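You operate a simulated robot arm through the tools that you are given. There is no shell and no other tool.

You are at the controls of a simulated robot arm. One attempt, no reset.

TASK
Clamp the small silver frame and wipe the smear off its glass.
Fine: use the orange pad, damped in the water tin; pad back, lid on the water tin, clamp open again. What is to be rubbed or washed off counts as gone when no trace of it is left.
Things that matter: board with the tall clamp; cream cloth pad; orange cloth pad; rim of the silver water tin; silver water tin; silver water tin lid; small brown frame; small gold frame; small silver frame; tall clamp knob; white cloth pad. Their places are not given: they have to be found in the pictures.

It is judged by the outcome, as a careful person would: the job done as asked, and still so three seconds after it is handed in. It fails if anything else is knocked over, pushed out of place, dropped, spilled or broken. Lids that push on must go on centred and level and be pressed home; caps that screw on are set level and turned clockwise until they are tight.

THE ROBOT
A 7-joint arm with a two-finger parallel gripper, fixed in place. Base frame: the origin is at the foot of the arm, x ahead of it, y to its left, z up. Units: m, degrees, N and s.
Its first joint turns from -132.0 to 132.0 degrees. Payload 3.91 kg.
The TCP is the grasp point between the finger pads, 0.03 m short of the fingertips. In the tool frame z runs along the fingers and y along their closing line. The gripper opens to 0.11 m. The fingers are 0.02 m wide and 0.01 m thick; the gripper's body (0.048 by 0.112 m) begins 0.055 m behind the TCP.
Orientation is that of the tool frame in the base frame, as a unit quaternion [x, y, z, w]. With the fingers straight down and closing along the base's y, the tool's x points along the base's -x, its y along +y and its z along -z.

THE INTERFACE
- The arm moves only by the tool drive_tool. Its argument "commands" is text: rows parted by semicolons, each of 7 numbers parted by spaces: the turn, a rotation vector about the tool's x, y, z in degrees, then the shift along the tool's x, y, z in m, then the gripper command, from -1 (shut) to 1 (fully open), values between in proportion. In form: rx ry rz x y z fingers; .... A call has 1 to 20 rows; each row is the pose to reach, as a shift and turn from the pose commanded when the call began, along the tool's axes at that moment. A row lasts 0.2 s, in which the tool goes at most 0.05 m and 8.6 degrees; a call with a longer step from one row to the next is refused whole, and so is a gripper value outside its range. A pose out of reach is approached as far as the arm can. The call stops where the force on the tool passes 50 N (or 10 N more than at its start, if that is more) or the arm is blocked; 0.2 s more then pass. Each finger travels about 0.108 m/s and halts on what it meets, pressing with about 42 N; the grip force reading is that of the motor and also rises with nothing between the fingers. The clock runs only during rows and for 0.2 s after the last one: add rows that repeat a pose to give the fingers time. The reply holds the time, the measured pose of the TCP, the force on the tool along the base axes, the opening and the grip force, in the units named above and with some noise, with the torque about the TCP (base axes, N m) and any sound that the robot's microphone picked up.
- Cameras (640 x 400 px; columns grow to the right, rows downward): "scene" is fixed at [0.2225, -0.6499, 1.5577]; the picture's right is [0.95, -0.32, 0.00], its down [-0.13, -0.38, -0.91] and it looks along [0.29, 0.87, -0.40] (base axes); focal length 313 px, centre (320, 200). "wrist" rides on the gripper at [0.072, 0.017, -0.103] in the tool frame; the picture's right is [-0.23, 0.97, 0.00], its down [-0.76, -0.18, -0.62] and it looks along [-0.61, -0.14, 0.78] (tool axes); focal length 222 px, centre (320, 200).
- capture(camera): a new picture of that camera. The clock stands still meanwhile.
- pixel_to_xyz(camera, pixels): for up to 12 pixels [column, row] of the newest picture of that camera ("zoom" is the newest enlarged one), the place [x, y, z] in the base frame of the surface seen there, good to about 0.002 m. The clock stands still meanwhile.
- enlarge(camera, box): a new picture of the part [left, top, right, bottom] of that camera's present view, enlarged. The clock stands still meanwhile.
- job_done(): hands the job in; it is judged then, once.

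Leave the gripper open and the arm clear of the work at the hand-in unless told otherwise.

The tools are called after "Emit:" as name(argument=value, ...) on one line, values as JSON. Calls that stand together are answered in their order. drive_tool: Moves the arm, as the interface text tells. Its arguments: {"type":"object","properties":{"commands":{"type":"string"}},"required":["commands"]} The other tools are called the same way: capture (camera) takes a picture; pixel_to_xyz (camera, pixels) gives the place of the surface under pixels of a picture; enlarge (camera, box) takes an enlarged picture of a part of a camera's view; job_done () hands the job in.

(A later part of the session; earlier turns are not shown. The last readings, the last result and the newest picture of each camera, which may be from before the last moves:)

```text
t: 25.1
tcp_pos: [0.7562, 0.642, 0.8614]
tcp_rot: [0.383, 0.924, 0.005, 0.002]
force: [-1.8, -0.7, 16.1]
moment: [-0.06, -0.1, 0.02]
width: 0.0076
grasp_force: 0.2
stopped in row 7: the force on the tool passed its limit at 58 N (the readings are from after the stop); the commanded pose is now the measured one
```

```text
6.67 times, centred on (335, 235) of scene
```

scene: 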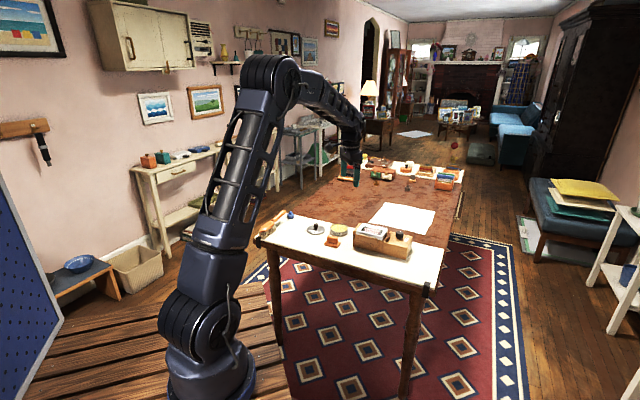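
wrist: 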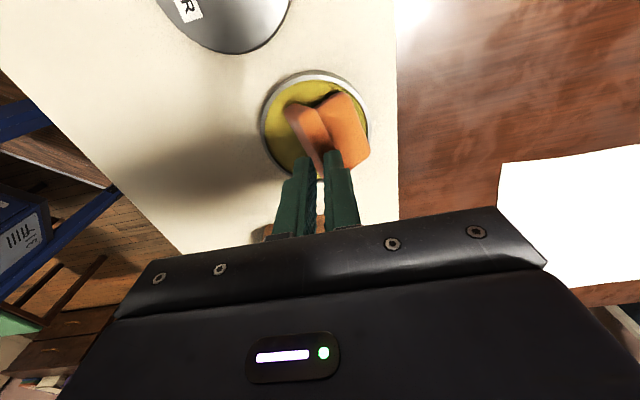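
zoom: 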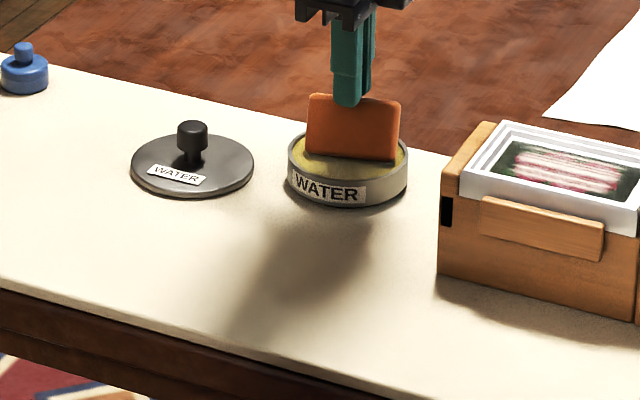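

The pad tipped: the grip was lost (opening 0.0076, no grip force) and the pad now stands tilted in the tin. I'll stop and look closely before moving.

Emit:
enlarge(camera="wrist", box=[240, 60, 400, 240])

Emit:
enlarge(camera="scene", box=[320, 210, 355, 240])

Emit:
pixel_to_xyz(camera="wrist", pixels=[[295, 108], [315, 135], [322, 160], [345, 100], [355, 125], [360, 155], [325, 102], [340, 140], [290, 150], [330, 90]])

```text
2.22 times, centred on (320, 150) of wrist
```

zoom: 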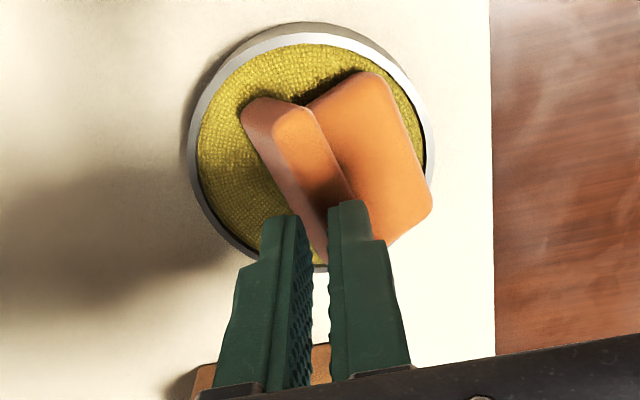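

```text
13.33 times, centred on (338, 225) of scene
```

zoom: 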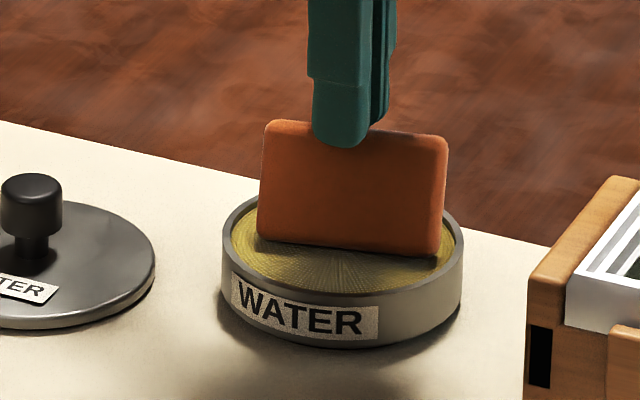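

```text
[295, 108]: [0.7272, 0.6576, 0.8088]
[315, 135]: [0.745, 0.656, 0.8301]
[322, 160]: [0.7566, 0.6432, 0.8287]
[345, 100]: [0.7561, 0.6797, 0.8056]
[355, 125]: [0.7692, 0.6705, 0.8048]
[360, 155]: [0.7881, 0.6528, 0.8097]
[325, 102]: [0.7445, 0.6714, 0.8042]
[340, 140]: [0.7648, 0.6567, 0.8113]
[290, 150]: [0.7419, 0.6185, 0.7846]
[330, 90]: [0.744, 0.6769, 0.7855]
```

The pad slipped to the fingertips during the lift, then tipped in the tin; it now stands on its edge on the sponge. I'll raise the tool slowly and straight up, opening only a little, to see where it settles.

Emit:
drive_tool(commands="0 0 0 0 0 -0.005 -0.85; 0 0 0 0 0 -0.015 -0.85; 0 0 0 0 0 -0.04 -0.85; 0 0 0 0 0 -0.08 -0.5; 0 0 0 0 0 -0.11 -0.3; 0 0 0 0 0 -0.11 -0.3")

Emit:
enlarge(camera="wrist", box=[240, 40, 400, 160])

Emit:
enlarge(camera="scene", box=[320, 210, 355, 240])

```text
t: 26.5
tcp_pos: [0.7558, 0.6401, 0.9688]
tcp_rot: [0.383, 0.924, 0.005, 0.002]
force: [0.0, 0.5, 0.3]
moment: [-0.02, 0.03, -0.02]
width: 0.0386
grasp_force: 0.0
```

```text
3.33 times, centred on (320, 100) of wrist
```

zoom: 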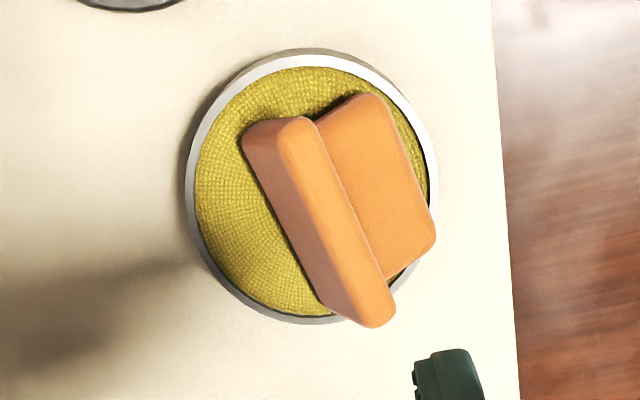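

```text
13.33 times, centred on (338, 225) of scene
```

zoom: 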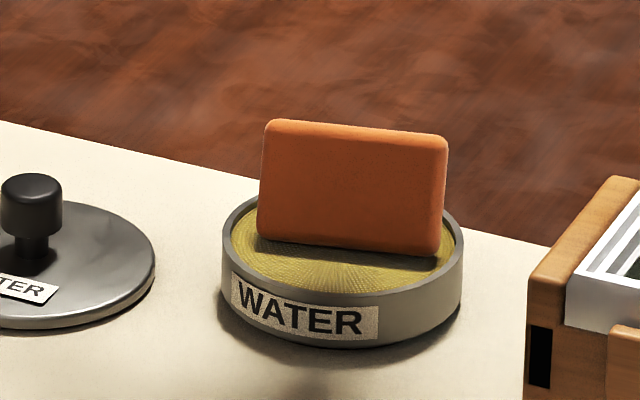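

The pad rests stably on its edge, plate up, ridge lying toward +v. I'll measure the plate's top edge and faces.

Emit:
enlarge(camera="wrist", box=[280, 60, 360, 140])

Emit:
pixel_to_xyz(camera="zoom", pixels=[[250, 90], [420, 370], [300, 160], [330, 210], [370, 280], [330, 100], [390, 150], [420, 200], [460, 260], [270, 160], [320, 260], [235, 110]])

```text
5.00 times, centred on (320, 100) of wrist
```

zoom: 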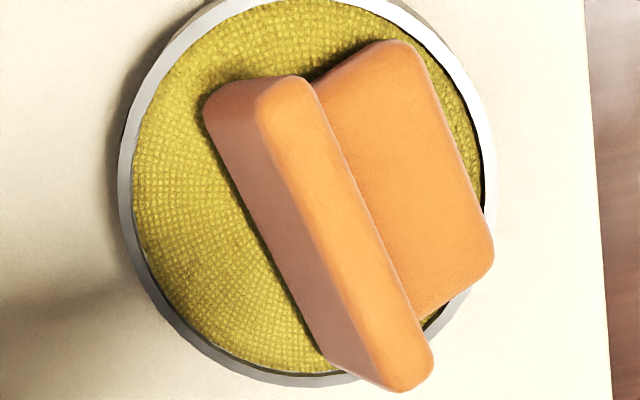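

```text
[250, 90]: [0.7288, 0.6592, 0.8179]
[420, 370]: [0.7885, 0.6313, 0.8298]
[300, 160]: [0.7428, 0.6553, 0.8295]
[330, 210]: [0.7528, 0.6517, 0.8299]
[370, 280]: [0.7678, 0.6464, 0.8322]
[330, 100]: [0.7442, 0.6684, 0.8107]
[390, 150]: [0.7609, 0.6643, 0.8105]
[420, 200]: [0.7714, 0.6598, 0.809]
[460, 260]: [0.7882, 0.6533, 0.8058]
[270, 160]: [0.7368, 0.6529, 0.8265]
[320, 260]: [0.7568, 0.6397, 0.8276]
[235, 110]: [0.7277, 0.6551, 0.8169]
```

The top edge runs at about −21° yaw, z ≈ 0.83. I need the lower edge and ridge outer end for the lean angle.

Emit:
pixel_to_xyz(camera="zoom", pixels=[[212, 125], [260, 225], [300, 300], [325, 350], [230, 160], [280, 240], [420, 60], [450, 120], [485, 220], [480, 265], [440, 240], [400, 100]])

```text
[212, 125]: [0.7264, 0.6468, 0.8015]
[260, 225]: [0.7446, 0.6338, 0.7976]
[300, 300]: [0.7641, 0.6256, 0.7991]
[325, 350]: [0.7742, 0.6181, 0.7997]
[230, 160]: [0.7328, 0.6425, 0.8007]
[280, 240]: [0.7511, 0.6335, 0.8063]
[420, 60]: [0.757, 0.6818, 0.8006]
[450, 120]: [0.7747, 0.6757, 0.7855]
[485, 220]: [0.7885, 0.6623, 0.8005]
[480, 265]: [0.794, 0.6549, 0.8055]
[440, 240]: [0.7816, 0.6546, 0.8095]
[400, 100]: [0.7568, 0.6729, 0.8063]
```

The plate leans about 20° with its bottom face toward the arm. Plan: grip the plate by its two short ends (closing along its long axis), lift it, tilt the tool outward so the bottom turns down, and set it flat on the cloth, then take the ridge properly. First turn the wrist +70° at this height with fingers at 0.085.

Emit:
drive_tool(commands="0 0 7.8 0 0 0 0; 0 0 15.6 0 0 0 0.2; 0 0 23.4 0 0 0 0.4; 0 0 31.2 0 0 0 0.545; 0 0 39 0 0 0 0.545; 0 0 46.8 0 0 0 0.545; 0 0 54.6 0 0 0 0.545; 0 0 62.4 0 0 0 0.545; 0 0 70 0 0 0 0.545; 0 0 70 0 0 0 0.545")

Emit:
capture(camera="wrist")

Emit:
enlarge(camera="wrist", box=[240, 40, 400, 160])

```text
t: 28.7
tcp_pos: [0.7541, 0.6393, 0.9694]
tcp_rot: [0.844, 0.536, 0.005, -0.001]
force: [-1.2, -0.2, -0.4]
moment: [-0.02, 0.01, -0.02]
width: 0.085
grasp_force: 0.2
```

```text
taken
```

wrist: 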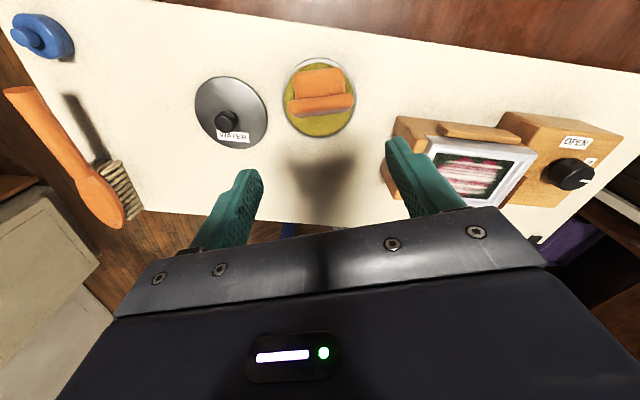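

```text
3.33 times, centred on (320, 100) of wrist
```

zoom: 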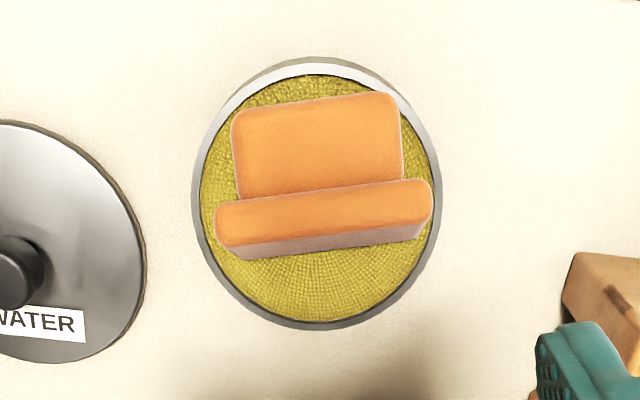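

The plate's long axis is almost parallel to the closing line. I'll measure the plate ends and edges here.

Emit:
pixel_to_xyz(camera="zoom", pixels=[[225, 215], [425, 193], [325, 205], [222, 240], [425, 222], [325, 235], [260, 250], [400, 238], [320, 140], [245, 120], [390, 105], [325, 222]])

```text
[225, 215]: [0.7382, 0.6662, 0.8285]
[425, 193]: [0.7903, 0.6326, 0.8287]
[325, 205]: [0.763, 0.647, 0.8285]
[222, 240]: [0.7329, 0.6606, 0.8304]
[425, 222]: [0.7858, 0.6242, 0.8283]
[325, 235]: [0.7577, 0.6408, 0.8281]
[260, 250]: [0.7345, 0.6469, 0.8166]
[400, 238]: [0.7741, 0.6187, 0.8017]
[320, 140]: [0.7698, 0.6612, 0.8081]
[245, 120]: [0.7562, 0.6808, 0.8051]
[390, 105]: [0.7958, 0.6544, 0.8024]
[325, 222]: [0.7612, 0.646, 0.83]
```

The pad axis is at −33.5°, so I'll turn another +8°, centre over (0.759, 0.642), and lower to z ≈ 0.875 (tips at 0.845, still above the plate) to check alignment.

Emit:
drive_tool(commands="0 0 8 0.0034 0.0025 0 0.545; 0 0 8 0.0034 0.0025 0.04 0.545; 0 0 8 0.0034 0.0025 0.075 0.545; 0 0 8 0.0034 0.0025 0.094 0.545; 0 0 8 0.0034 0.0025 0.094 0.545; 0 0 8 0.0034 0.0025 0.094 0.545")

Emit:
capture(camera="wrist")

Emit:
enlarge(camera="scene", box=[315, 200, 365, 240])

```text
t: 30.1
tcp_pos: [0.7586, 0.6436, 0.8743]
tcp_rot: [0.879, 0.477, 0.005, -0.002]
force: [0.6, 0.0, 0.4]
moment: [-0.01, 0.02, -0.02]
width: 0.0849
grasp_force: 0.1
```

```text
taken
```

wrist: 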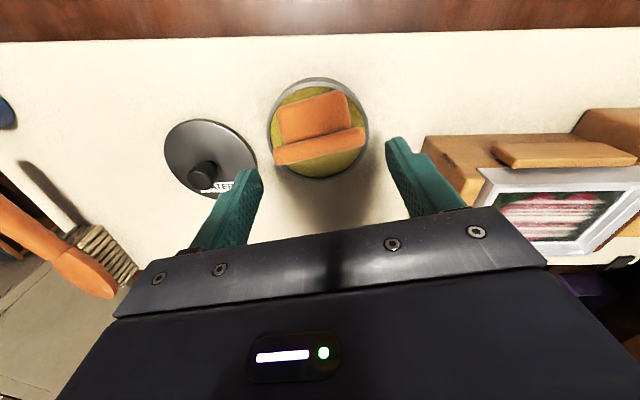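

```text
10.00 times, centred on (340, 220) of scene
```

zoom: 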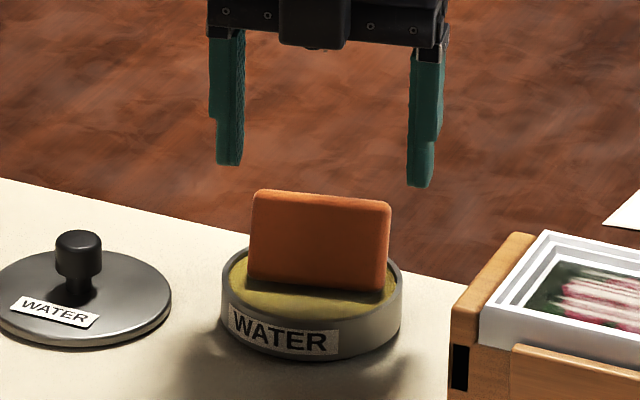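

Fingers are centred over the plate ends. Lower 0.047 m so the tips are at z ≈ 0.797, just above the tin rim.

Emit:
drive_tool(commands="0 0 0 0 0 0.02 0.545; 0 0 0 0 0 0.04 0.545; 0 0 0 0 0 0.047 0.545; 0 0 0 0 0 0.047 0.545")

Emit:
enlarge(camera="scene", box=[315, 205, 365, 245])

Emit:
capture(camera="wrist")

```text
t: 31.1
tcp_pos: [0.7589, 0.6422, 0.8276]
tcp_rot: [0.879, 0.477, 0.004, -0.002]
force: [-0.1, 1.5, 0.6]
moment: [0.01, 0.01, -0.01]
width: 0.0852
grasp_force: 0.1
```

```text
10.00 times, centred on (340, 225) of scene
```

zoom: 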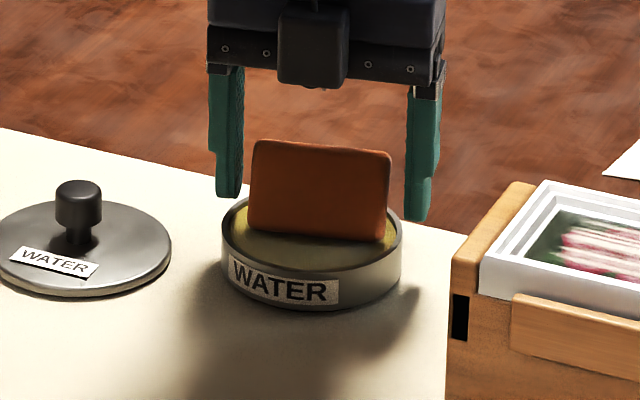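

```text
taken
```

wrist: 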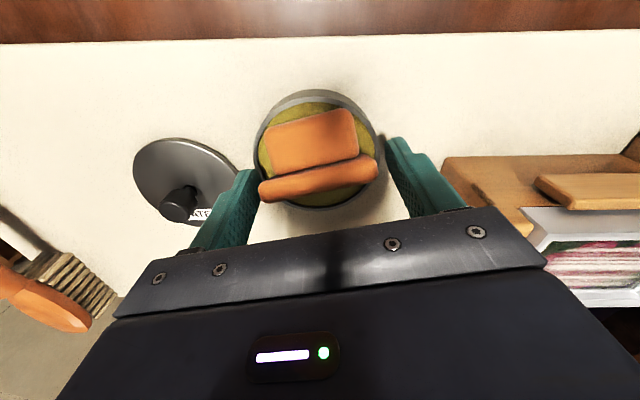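

Fingertips are beside both plate ends, just above the rim. Close onto the ends.

Emit:
drive_tool(commands="0 0 0 0 0 0 0.3; 0 0 0 0 0 0 0.1; 0 0 0 0 0 0 -0.1; 0 0 0 0 0 0 -0.1")

Emit:
enlarge(camera="scene", box=[315, 205, 365, 245])

Emit:
capture(camera="wrist")

```text
t: 32.1
tcp_pos: [0.7593, 0.6428, 0.8285]
tcp_rot: [0.879, 0.477, 0.004, -0.002]
force: [-0.1, 0.6, -0.2]
moment: [-0.01, -0.01, 0.02]
width: 0.069
grasp_force: 42.6
```

```text
10.00 times, centred on (340, 225) of scene
```

zoom: 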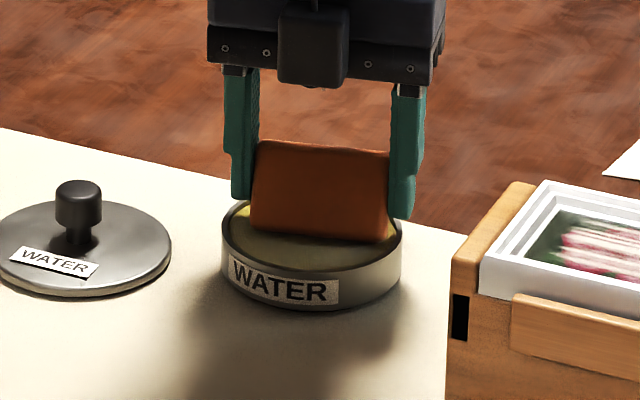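

```text
taken
```

wrist: 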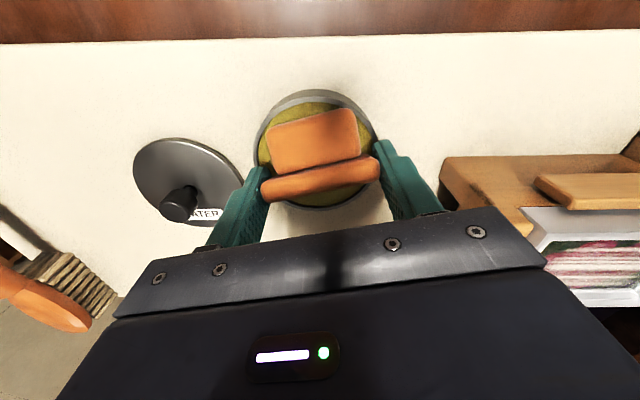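

Gripped on both ends at 0.069. Lift slowly, 1 cm per row, and check it stays in the grip.

Emit:
drive_tool(commands="0 0 0 0 0 -0.003 -0.1; 0 0 0 0 0 -0.006 -0.1; 0 0 0 0 0 -0.010 -0.1; 0 0 0 0 0 -0.015 -0.1; 0 0 0 0 0 -0.020 -0.1; 0 0 0 0 0 -0.03 -0.1; 0 0 0 0 0 -0.04 -0.1; 0 0 0 0 0 -0.05 -0.1; 0 0 0 0 0 -0.06 -0.1; 0 0 0 0 0 -0.06 -0.1")

Emit:
enlarge(camera="scene", box=[315, 195, 365, 245])

Emit:
capture(camera="wrist")

```text
t: 34.3
tcp_pos: [0.7601, 0.6432, 0.888]
tcp_rot: [0.879, 0.477, 0.004, -0.002]
force: [-0.7, -0.5, 0.2]
moment: [-0.01, 0.0, -0.01]
width: 0.0689
grasp_force: 41.7
```

```text
8.00 times, centred on (340, 220) of scene
```

zoom: 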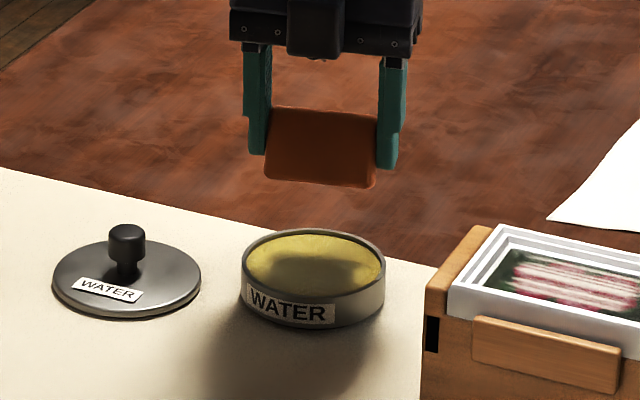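

```text
taken
```

wrist: 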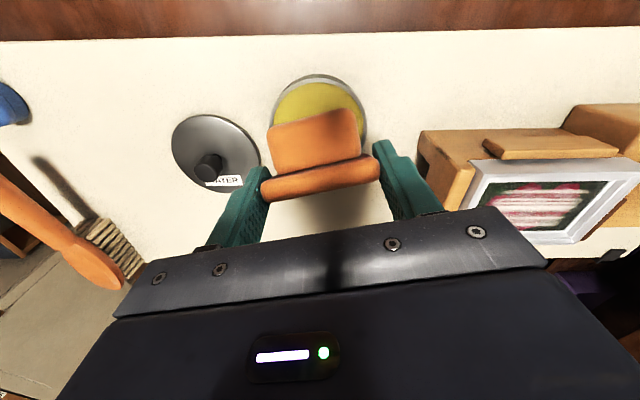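

The pad is held firmly above the tin. Now tilt the tool outward (ry positive) in 8° steps to turn the pad's bottom downward, staying at this height.

Emit:
drive_tool(commands="0 8 0 0 0 0 -0.1; 0 16 0 0 0 0 -0.1; 0 24 0 0 0 0 -0.1; 0 32 0 0 0 0 -0.1; 0 40 0 0 0 0 -0.1; 0 40 0 0 0 0 -0.1")

Emit:
enlarge(camera="scene", box=[295, 185, 375, 245])

Emit:
capture(camera="wrist")

```text
t: 35.7
tcp_pos: [0.7587, 0.6424, 0.8877]
tcp_rot: [0.824, 0.447, 0.305, -0.164]
force: [0.0, 0.2, 0.3]
moment: [-0.02, 0.04, -0.01]
width: 0.0693
grasp_force: 41.8
```

```text
6.67 times, centred on (335, 215) of scene
```

zoom: 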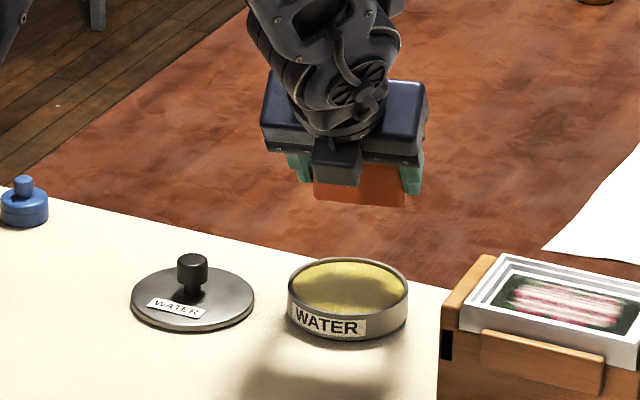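

```text
taken
```

wrist: 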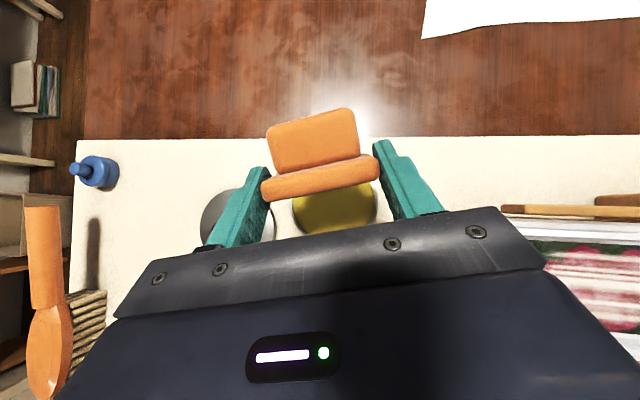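

The pad turns with the tool. Continue tilting to about 72° in total.

Emit:
drive_tool(commands="0 8 0 0 0 0 -0.1; 0 16 0 0 0 0 -0.1; 0 24 0 0 0 0 -0.1; 0 32 0 0 0 0 -0.1; 0 32 0 0 0 0 -0.1")

Emit:
capture(camera="scene")

Emit:
enlarge(camera="scene", box=[295, 185, 375, 245])

Emit:
capture(camera="wrist")

```text
t: 36.9
tcp_pos: [0.7597, 0.6435, 0.8891]
tcp_rot: [0.708, 0.385, 0.521, -0.282]
force: [0.6, 0.1, -0.3]
moment: [-0.01, -0.03, 0.01]
width: 0.069
grasp_force: 41.5
```

```text
taken
```

scene: 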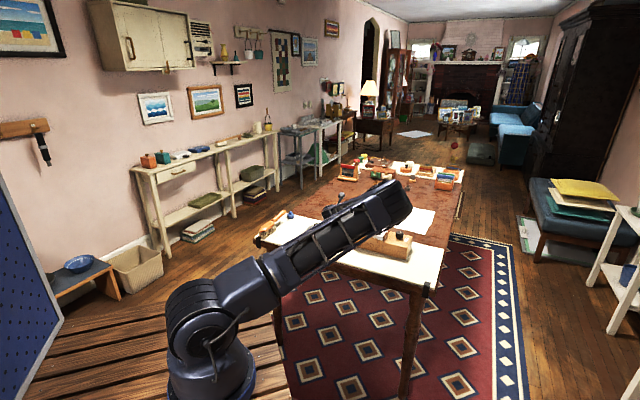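

```text
6.67 times, centred on (335, 215) of scene
```

zoom: 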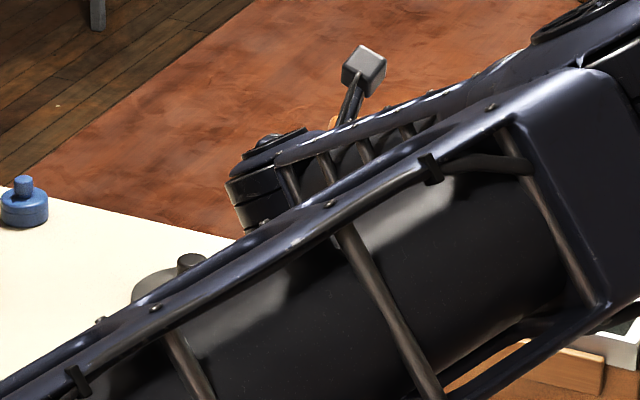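

```text
taken
```

wrist: 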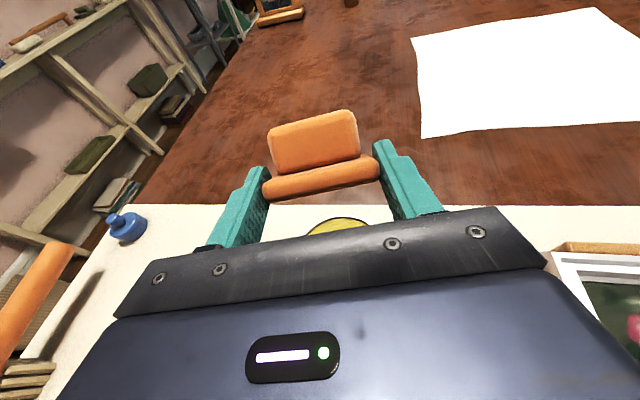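

The arm's links now come down in front of the work. I'll check how close they are to the clamp and table before going any lower.

Emit:
capture(camera="scene")

Emit:
pixel_to_xyz(camera="scene", pixels=[[400, 205], [385, 225], [360, 240], [340, 250], [320, 262], [300, 275], [280, 285], [250, 290], [370, 205], [340, 222], [225, 330], [310, 235]])

Emit:
enlarge(camera="scene", box=[240, 165, 440, 295])

```text
taken
```

scene: 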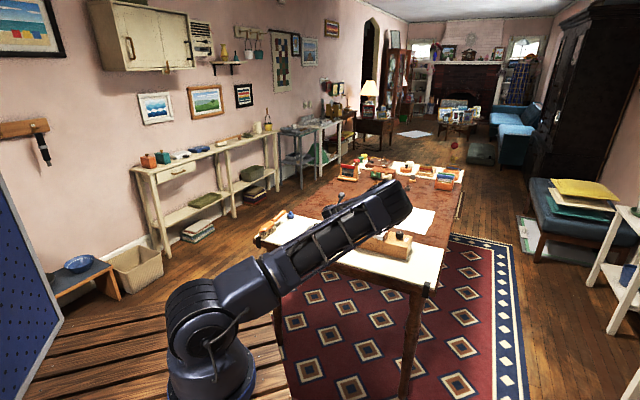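

```text
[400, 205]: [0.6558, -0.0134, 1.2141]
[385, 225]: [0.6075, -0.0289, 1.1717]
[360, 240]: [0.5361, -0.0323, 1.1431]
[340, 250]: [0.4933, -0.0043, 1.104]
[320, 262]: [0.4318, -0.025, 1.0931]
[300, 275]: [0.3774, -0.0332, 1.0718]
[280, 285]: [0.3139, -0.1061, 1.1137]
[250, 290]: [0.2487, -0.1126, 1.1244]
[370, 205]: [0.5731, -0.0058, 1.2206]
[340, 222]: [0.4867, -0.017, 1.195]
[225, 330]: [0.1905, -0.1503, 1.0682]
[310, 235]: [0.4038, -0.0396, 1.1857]
```

```text
3.08 times, centred on (340, 230) of scene
```

zoom: 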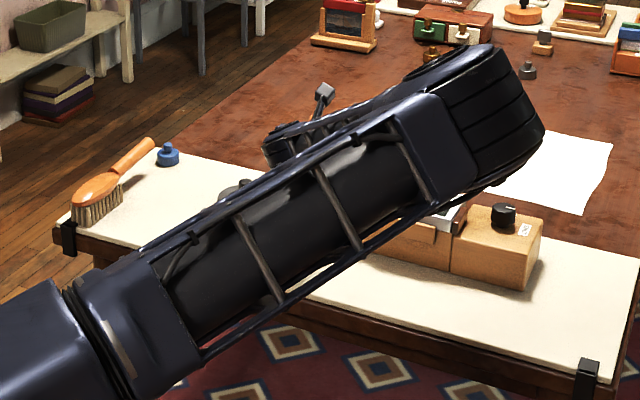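

The arm's links are at z ≥ 1.07 and well clear. I'll back off about 0.14 m toward the arm to the pad's original spot at this height, then lower partway (TCP to ≈ 0.83).

Emit:
drive_tool(commands="0 0 0 -0.0109 -0.003 -0.0334 -0.1; 0 0 0 -0.0217 -0.006 -0.0668 -0.1; 0 0 0 -0.0326 -0.009 -0.1001 -0.1; 0 0 0 -0.0434 -0.0119 -0.1335 -0.1; 0 0 0 -0.0434 -0.0119 -0.1335 -0.1; 0 0 0 -0.071 -0.0119 -0.1246 -0.1; 0 0 0 -0.0986 -0.0119 -0.1156 -0.1; 0 0 0 -0.0986 -0.0119 -0.1156 -0.1")

Emit:
capture(camera="scene")

Emit:
capture(camera="wrist")

```text
t: 38.7
tcp_pos: [0.6728, 0.5332, 0.8293]
tcp_rot: [0.708, 0.386, 0.52, -0.282]
force: [-0.1, 0.2, 0.0]
moment: [-0.01, 0.05, 0.03]
width: 0.0692
grasp_force: 42.3
```

```text
taken
```

scene: 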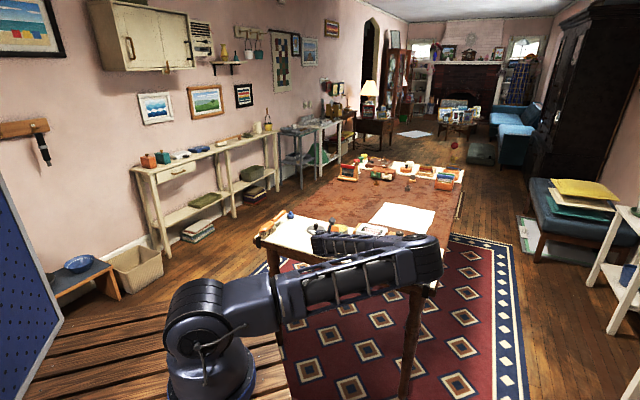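

```text
taken
```

wrist: 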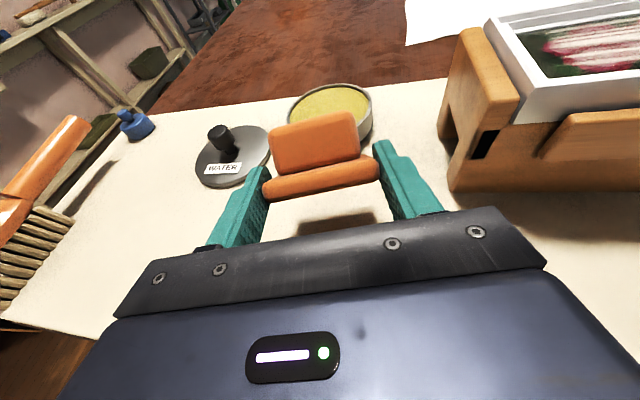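

I'll check where the elbow is now relative to the table edge before the final lowering.

Emit:
pixel_to_xyz(camera="scene", pixels=[[430, 260], [425, 278], [400, 265], [370, 275], [340, 290], [430, 240], [410, 238], [380, 240], [350, 243], [320, 243], [330, 250], [395, 283]])

Emit:
enlarge(camera="scene", box=[280, 200, 460, 310])

```text
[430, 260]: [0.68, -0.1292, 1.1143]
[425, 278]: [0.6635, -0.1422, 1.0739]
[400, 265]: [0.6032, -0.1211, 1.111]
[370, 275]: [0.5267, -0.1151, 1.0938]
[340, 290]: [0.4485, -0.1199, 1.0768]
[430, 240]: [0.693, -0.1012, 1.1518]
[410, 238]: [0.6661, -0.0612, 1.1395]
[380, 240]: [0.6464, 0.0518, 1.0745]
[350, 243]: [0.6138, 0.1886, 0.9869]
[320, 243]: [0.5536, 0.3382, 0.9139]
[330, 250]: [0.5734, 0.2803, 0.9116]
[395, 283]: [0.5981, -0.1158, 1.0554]
```

```text
3.56 times, centred on (370, 255) of scene
```

zoom: 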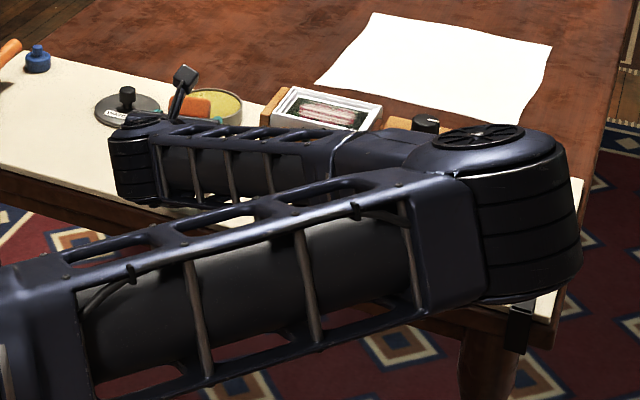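

The elbow is above z = 1.05 and the wrist hangs beyond the table edge; safe. Lower toward the cloth in small steps (to TCP ≈ 0.790) and read the force.

Emit:
drive_tool(commands="0 0 0 -0.0143 0 0.0046 -0.1; 0 0 0 -0.0285 0 0.0093 -0.1; 0 0 0 -0.0352 0 0.0114 -0.1; 0 0 0 -0.0371 0 0.0121 -0.1; 0 0 0 -0.0371 0 0.0121 -0.1")

Emit:
capture(camera="wrist")

Emit:
enlarge(camera="scene", box=[300, 215, 360, 260])

```text
t: 39.9
tcp_pos: [0.6728, 0.5331, 0.7931]
tcp_rot: [0.707, 0.385, 0.522, -0.283]
force: [1.2, 0.5, 33.4]
moment: [1.51, 0.44, -0.03]
width: 0.0691
grasp_force: 42.4
```

```text
taken
```

wrist: 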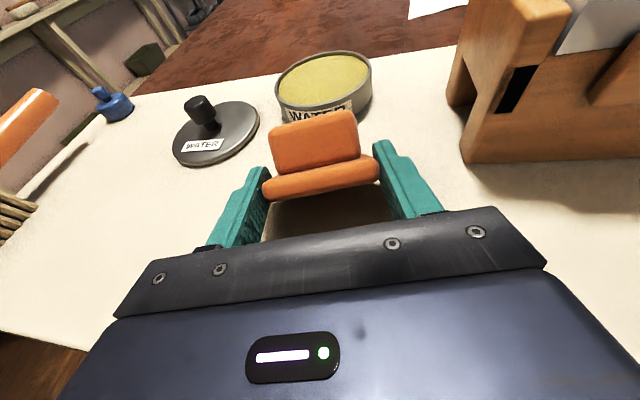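

```text
8.89 times, centred on (330, 238) of scene
```

zoom: 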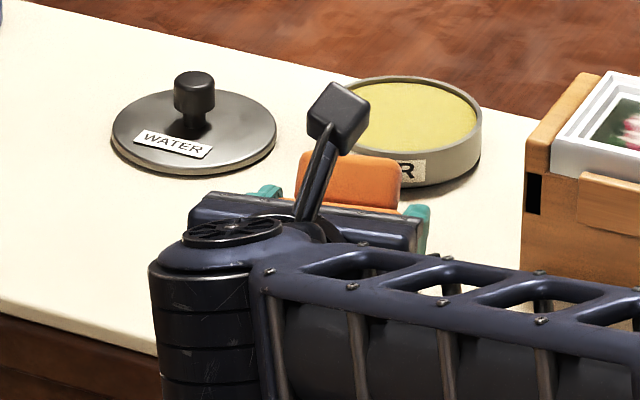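

The far edge is on the cloth (33 N). I'll ease up 2 mm to unload, then open the fingers slightly so the pad drops flat.

Emit:
drive_tool(commands="0 0 0 0.0019 0 -0.0006 -0.1; 0 0 0 0.0024 0 -0.0008 -0.1; 0 0 0 0.0024 0 -0.0008 0.3; 0 0 0 0.0024 0 -0.0008 0.4; 0 0 0 0.0024 0 -0.0008 0.5; 0 0 0 0.0024 0 -0.0008 0.6; 0 0 0 0.0024 0 -0.0008 0.6")

Emit:
capture(camera="wrist")

Emit:
enlarge(camera="scene", box=[300, 215, 360, 260])

```text
t: 41.5
tcp_pos: [0.6723, 0.5319, 0.7916]
tcp_rot: [0.709, 0.386, 0.519, -0.282]
force: [-0.1, 0.9, 0.1]
moment: [0.05, -0.02, -0.03]
width: 0.088
grasp_force: 0.0
```

```text
taken
```

wrist: 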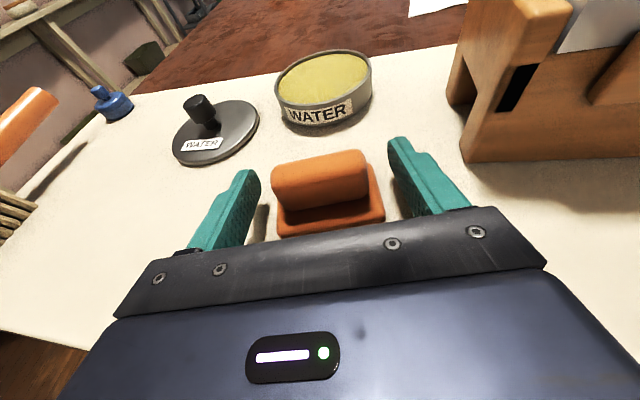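

```text
8.89 times, centred on (330, 238) of scene
```

zoom: 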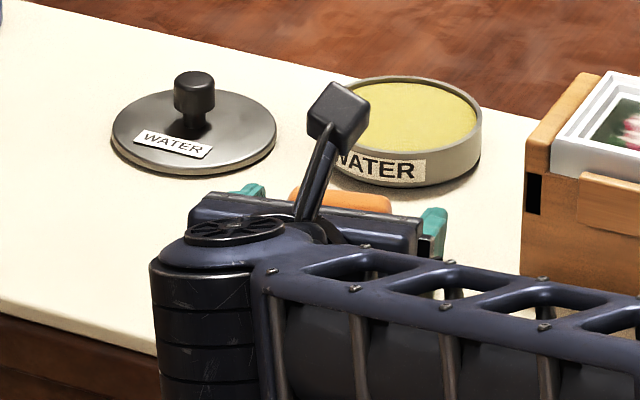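

The pad has dropped flat, upright, ridge on top, near its original place. Raise straight up 0.12 m, then tilt the tool back to vertical.

Emit:
drive_tool(commands="0 0 0 0.019 0 -0.0062 0.6; 0 0 0 0.0476 0 -0.0155 0.6; 0 0 0 0.081 0 -0.0263 0.6; 0 0 0 0.114 0 -0.037 0.6; 0 -8 0 0.114 0 -0.037 0.6; 0 -16 0 0.114 0 -0.037 0.6; 0 -24 0 0.114 0 -0.037 0.6; 0 -32 0 0.114 0 -0.037 0.6; 0 -40 0 0.114 0 -0.037 0.6; 0 -48 0 0.114 0 -0.037 0.6; 0 -56 0 0.114 0 -0.037 0.6; 0 -64 0 0.114 0 -0.037 0.6; 0 -72.5 0 0.114 0 -0.037 0.6; 0 -72.5 0 0.114 0 -0.037 0.6")

Emit:
capture(camera="wrist")

Emit:
enlarge(camera="scene", box=[300, 205, 380, 265])

```text
t: 44.5
tcp_pos: [0.6728, 0.5323, 0.9126]
tcp_rot: [0.879, 0.477, 0.0, 0.001]
force: [-0.6, -0.1, -0.4]
moment: [0.02, 0.0, -0.01]
width: 0.088
grasp_force: 0.1
```

```text
taken
```

wrist: 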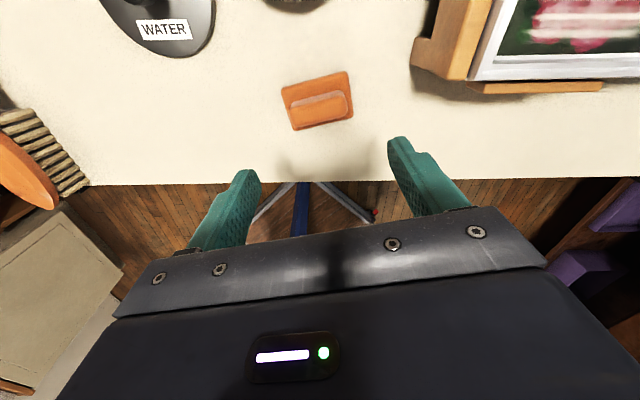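

```text
6.67 times, centred on (340, 235) of scene
```

zoom: 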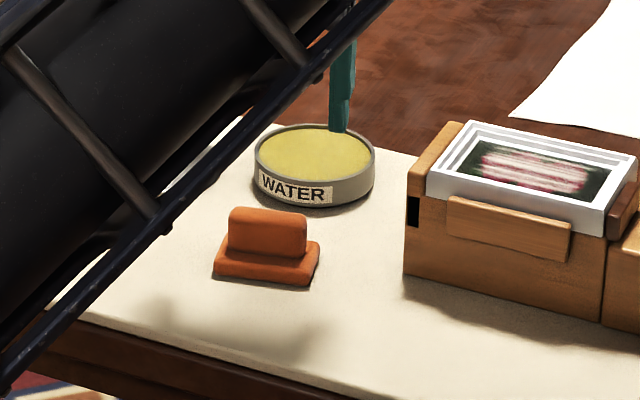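

The pad stands right side up. Now turn the wrist −90° so the fingers close across the ridge, reducing opening to 0.05, and re-measure.

Emit:
drive_tool(commands="0 0 -8.2 0 0 0 0.5; 0 0 -16.4 0 0 0 0.4; 0 0 -24.6 0 0 0 0.3; 0 0 -32.8 0 0 0 0.2; 0 0 -41 0 0 0 0.1; 0 0 -49.2 0 0 0 0; 0 0 -57.4 0 0 0 0; 0 0 -65.6 0 0 0 0; 0 0 -73.8 0 0 0 0; 0 0 -82 0 0 0 0; 0 0 -90 0 0 0 0; 0 0 -90 0 0 0 0")

Emit:
capture(camera="wrist")

Emit:
enlarge(camera="wrist", box=[270, 60, 400, 180])

```text
t: 47.1
tcp_pos: [0.6721, 0.5315, 0.9136]
tcp_rot: [0.283, 0.959, 0.0, 0.0]
force: [-0.6, -0.1, 0.4]
moment: [0.01, 0.01, -0.01]
width: 0.0551
grasp_force: 0.1
```

```text
taken
```

wrist: 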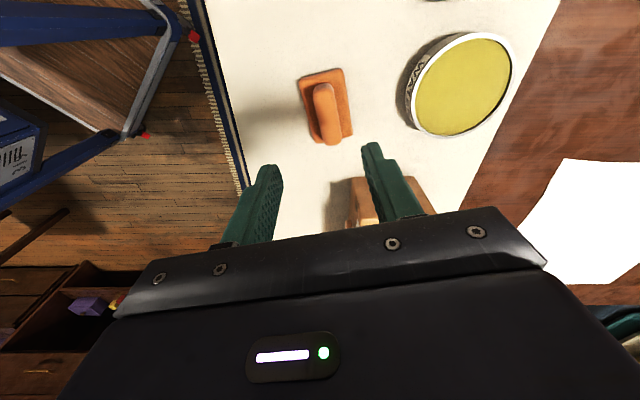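

```text
3.33 times, centred on (335, 120) of wrist
```

zoom: 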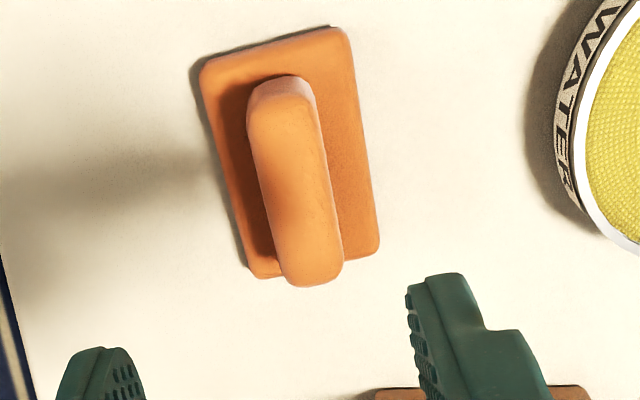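

I'll measure the pad base corners and the ridge here.

Emit:
pixel_to_xyz(camera="zoom", pixels=[[208, 72], [340, 37], [373, 240], [258, 268], [285, 110], [312, 265], [298, 190], [255, 130], [312, 120], [275, 230], [335, 220], [225, 150]])

Emit:
pixel_to_xyz(camera="zoom", pixels=[[350, 100], [365, 200], [265, 85], [305, 90], [290, 150], [305, 230], [262, 165], [322, 165], [240, 200], [290, 80]])

```text
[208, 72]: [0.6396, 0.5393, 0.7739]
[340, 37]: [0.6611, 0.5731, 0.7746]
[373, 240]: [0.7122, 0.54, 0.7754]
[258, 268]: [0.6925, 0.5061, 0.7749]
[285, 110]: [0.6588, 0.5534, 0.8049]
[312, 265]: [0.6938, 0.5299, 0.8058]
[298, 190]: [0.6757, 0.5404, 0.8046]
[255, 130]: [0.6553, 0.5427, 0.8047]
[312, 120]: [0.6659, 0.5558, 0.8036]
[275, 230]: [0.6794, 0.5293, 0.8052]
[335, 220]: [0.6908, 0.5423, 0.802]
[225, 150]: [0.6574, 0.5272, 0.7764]
```

```text
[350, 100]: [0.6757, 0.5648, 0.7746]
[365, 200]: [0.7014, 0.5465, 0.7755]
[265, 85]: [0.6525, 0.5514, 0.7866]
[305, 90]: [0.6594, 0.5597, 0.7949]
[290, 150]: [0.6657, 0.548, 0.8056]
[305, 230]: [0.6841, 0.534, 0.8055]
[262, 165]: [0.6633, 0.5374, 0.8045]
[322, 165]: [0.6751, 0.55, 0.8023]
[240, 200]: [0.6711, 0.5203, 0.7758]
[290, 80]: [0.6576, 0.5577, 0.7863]
```

Ridge centre (0.6762, 0.5405), pad axis −32.5°, aligned with the fingers. Lower to TCP ≈ 0.809 (tips ≈ 0.779, just above the pad's base plate at 0.775).

Emit:
drive_tool(commands="0 0 0 -0.002 0.0098 0.04 0; 0 0 0 -0.002 0.0098 0.075 0; 0 0 0 -0.002 0.0098 0.095 0; 0 0 0 -0.002 0.0098 0.103 0; 0 0 0 -0.002 0.0098 0.103 0; 0 0 0 -0.002 0.0098 0.103 0")

Emit:
capture(camera="wrist")

Emit:
enlarge(camera="scene", box=[300, 215, 360, 260])

```text
t: 48.5
tcp_pos: [0.6802, 0.5377, 0.8089]
tcp_rot: [0.284, 0.959, 0.0, 0.001]
force: [-0.4, -0.6, 0.0]
moment: [-0.01, 0.01, -0.03]
width: 0.0551
grasp_force: 0.0
```

```text
taken
```

wrist: 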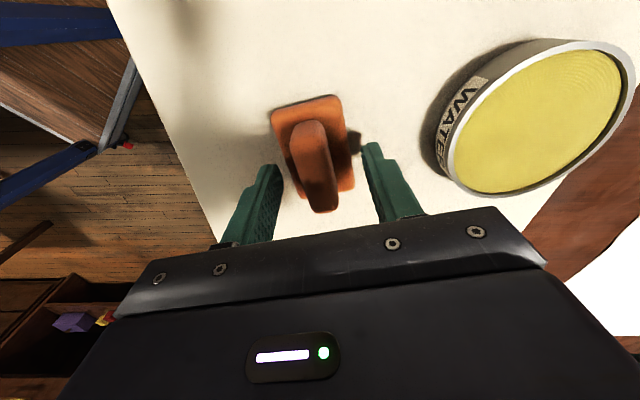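

```text
8.89 times, centred on (330, 238) of scene
```

zoom: 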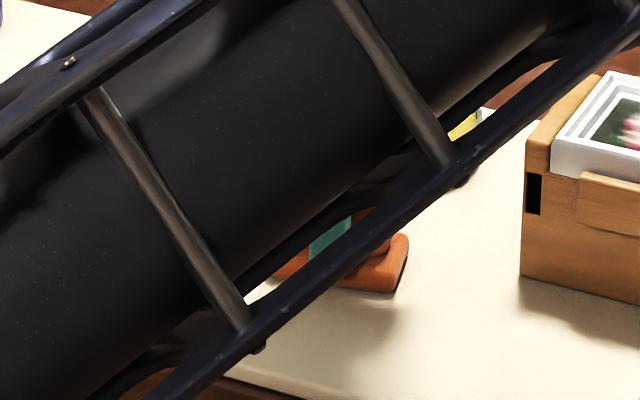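

I'm about 4.5 mm off along the ridge; I'll shift +0.0045 along tool x, then close on the ridge.

Emit:
drive_tool(commands="0 0 0 0.0045 0 0 0; 0 0 0 0.0045 0 0 -0.3; 0 0 0 0.0045 0 0 -0.6; 0 0 0 0.0045 0 0 -1; 0 0 0 0.0045 0 0 -1; 0 0 0 0.0045 0 0 -1")

Emit:
capture(camera="wrist")

```text
t: 49.9
tcp_pos: [0.6762, 0.5417, 0.8085]
tcp_rot: [0.284, 0.959, 0.0, 0.0]
force: [0.0, -0.1, 0.0]
moment: [0.01, -0.02, 0.01]
width: 0.019
grasp_force: 41.7
```

```text
taken
```

wrist: 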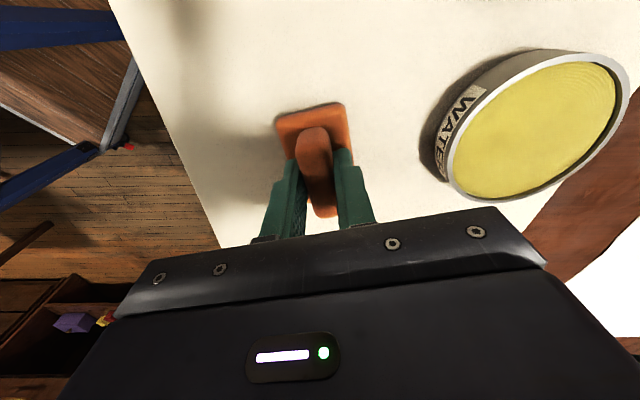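

Gripped (0.019). Lift very slowly, 2 mm per row up to 2 cm, then check for slipping.

Emit:
drive_tool(commands="0 0 0 0 0 -0.001 -1; 0 0 0 0 0 -0.002 -1; 0 0 0 0 0 -0.004 -1; 0 0 0 0 0 -0.006 -1; 0 0 0 0 0 -0.008 -1; 0 0 0 0 0 -0.010 -1; 0 0 0 0 0 -0.012 -1; 0 0 0 0 0 -0.014 -1; 0 0 0 0 0 -0.016 -1; 0 0 0 0 0 -0.018 -1; 0 0 0 0 0 -0.02 -1; 0 0 0 0 0 -0.02 -1")

Emit:
capture(camera="wrist")

```text
t: 52.5
tcp_pos: [0.6767, 0.541, 0.8287]
tcp_rot: [0.284, 0.959, 0.0, 0.001]
force: [0.5, 0.3, -0.5]
moment: [0.0, 0.01, 0.03]
width: 0.0191
grasp_force: 41.7
```

```text
taken
```

wrist: 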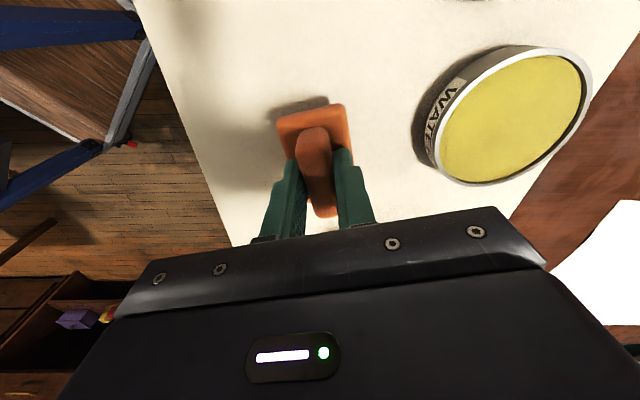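

No slip with the slow lift; the earlier fast start was the problem. Continue slowly up another 0.045 m and look again.

Emit:
drive_tool(commands="0 0 0 0 0 -0.002 -1; 0 0 0 0 0 -0.005 -1; 0 0 0 0 0 -0.009 -1; 0 0 0 0 0 -0.014 -1; 0 0 0 0 0 -0.02 -1; 0 0 0 0 0 -0.026 -1; 0 0 0 0 0 -0.032 -1; 0 0 0 0 0 -0.038 -1; 0 0 0 0 0 -0.042 -1; 0 0 0 0 0 -0.045 -1; 0 0 0 0 0 -0.045 -1")

Emit:
capture(camera="wrist")

Emit:
enlarge(camera="wrist", box=[400, 20, 560, 160])

```text
t: 54.9
tcp_pos: [0.6762, 0.5421, 0.8748]
tcp_rot: [0.283, 0.959, 0.0, 0.001]
force: [-0.7, 0.0, -0.3]
moment: [0.0, -0.03, -0.01]
width: 0.0188
grasp_force: 41.8
```

```text
taken
```

wrist: 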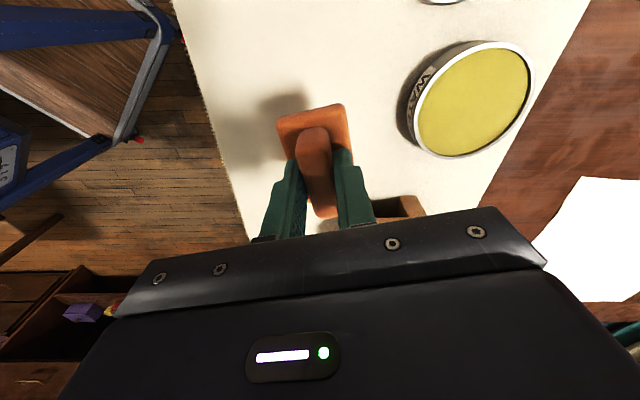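

```text
2.86 times, centred on (480, 90) of wrist
```

zoom: 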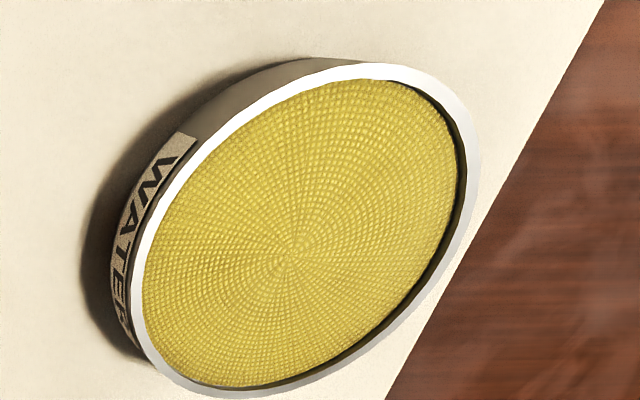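

Pad still firm in the grip, at the same position. I'll measure the tin's sponge centre (zoom 298,242) and rim again.

Emit:
pixel_to_xyz(camera="zoom", pixels=[[298, 242], [140, 270], [330, 66], [470, 130], [440, 260], [240, 392], [180, 170], [420, 280], [400, 80], [150, 330], [200, 340], [420, 150]])

```text
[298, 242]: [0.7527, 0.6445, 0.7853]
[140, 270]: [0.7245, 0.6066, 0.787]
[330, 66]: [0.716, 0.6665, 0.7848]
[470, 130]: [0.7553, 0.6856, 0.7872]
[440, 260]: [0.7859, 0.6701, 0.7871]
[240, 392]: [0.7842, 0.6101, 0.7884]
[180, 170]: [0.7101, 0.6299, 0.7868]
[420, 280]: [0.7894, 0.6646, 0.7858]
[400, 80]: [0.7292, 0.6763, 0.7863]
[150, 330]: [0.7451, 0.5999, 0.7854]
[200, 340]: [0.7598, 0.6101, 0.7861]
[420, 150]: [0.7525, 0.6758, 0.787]
```

Tin centre ≈ (0.7525, 0.6425). Move over it gently at this height (pad bottom ≈ 0.828, well above the rim).

Emit:
drive_tool(commands="0 0 0 -0.0003 0.004 0 -1; 0 0 0 -0.0008 0.012 0 -1; 0 0 0 -0.0017 0.024 0 -1; 0 0 0 -0.0026 0.038 0 -1; 0 0 0 -0.0037 0.053 0 -1; 0 0 0 -0.0047 0.068 0 -1; 0 0 0 -0.0057 0.083 0 -1; 0 0 0 -0.0068 0.098 0 -1; 0 0 0 -0.0077 0.111 0 -1; 0 0 0 -0.0083 0.120 0 -1; 0 0 0 -0.0087 0.1261 0 -1; 0 0 0 -0.0087 0.1261 0 -1")

Emit:
capture(camera="wrist")

Emit:
enlarge(camera="scene", box=[305, 205, 365, 250])

```text
t: 57.5
tcp_pos: [0.7522, 0.6418, 0.8744]
tcp_rot: [0.284, 0.959, 0.0, 0.0]
force: [0.3, 0.2, -1.6]
moment: [0.02, -0.01, 0.0]
width: 0.019
grasp_force: 41.8
```

```text
taken
```

wrist: 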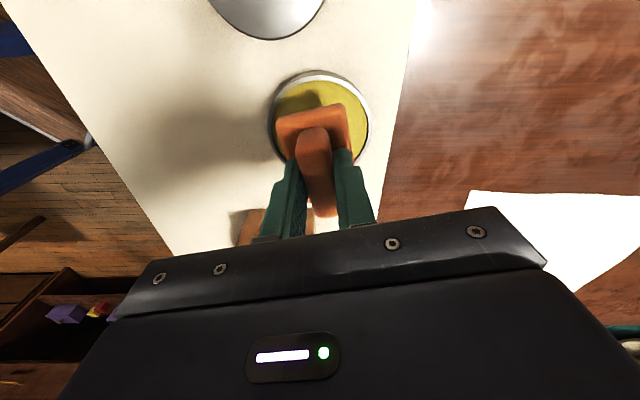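

```text
8.89 times, centred on (335, 228) of scene
```

zoom: 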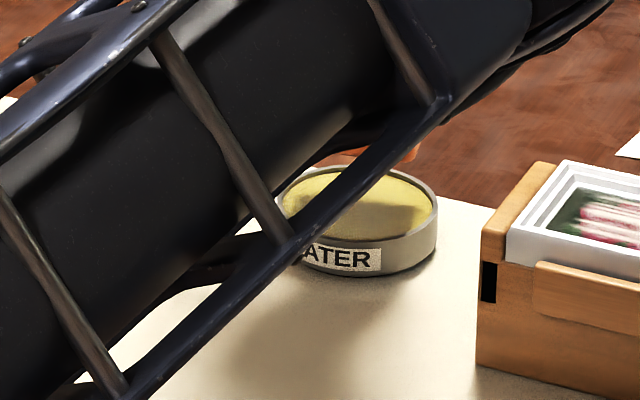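

Over the tin. Lower slowly to just above the sponge (TCP ≈ 0.838).

Emit:
drive_tool(commands="0 0 0 0 0 0.003 -1; 0 0 0 0 0 0.009 -1; 0 0 0 0 0 0.016 -1; 0 0 0 0 0 0.023 -1; 0 0 0 0 0 0.029 -1; 0 0 0 0 0 0.034 -1; 0 0 0 0 0 0.036 -1; 0 0 0 0 0 0.036 -1")

Emit:
capture(camera="wrist")

```text
t: 59.3
tcp_pos: [0.7524, 0.6431, 0.8375]
tcp_rot: [0.284, 0.959, -0.001, 0.001]
force: [0.4, 0.3, -1.4]
moment: [-0.02, 0.0, 0.01]
width: 0.019
grasp_force: 42.0
```

```text
taken
```

wrist: 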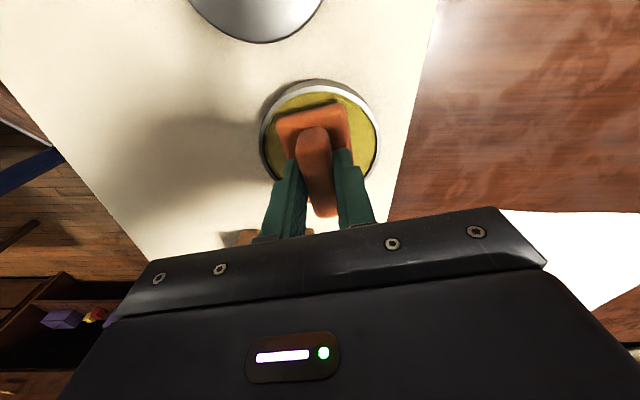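

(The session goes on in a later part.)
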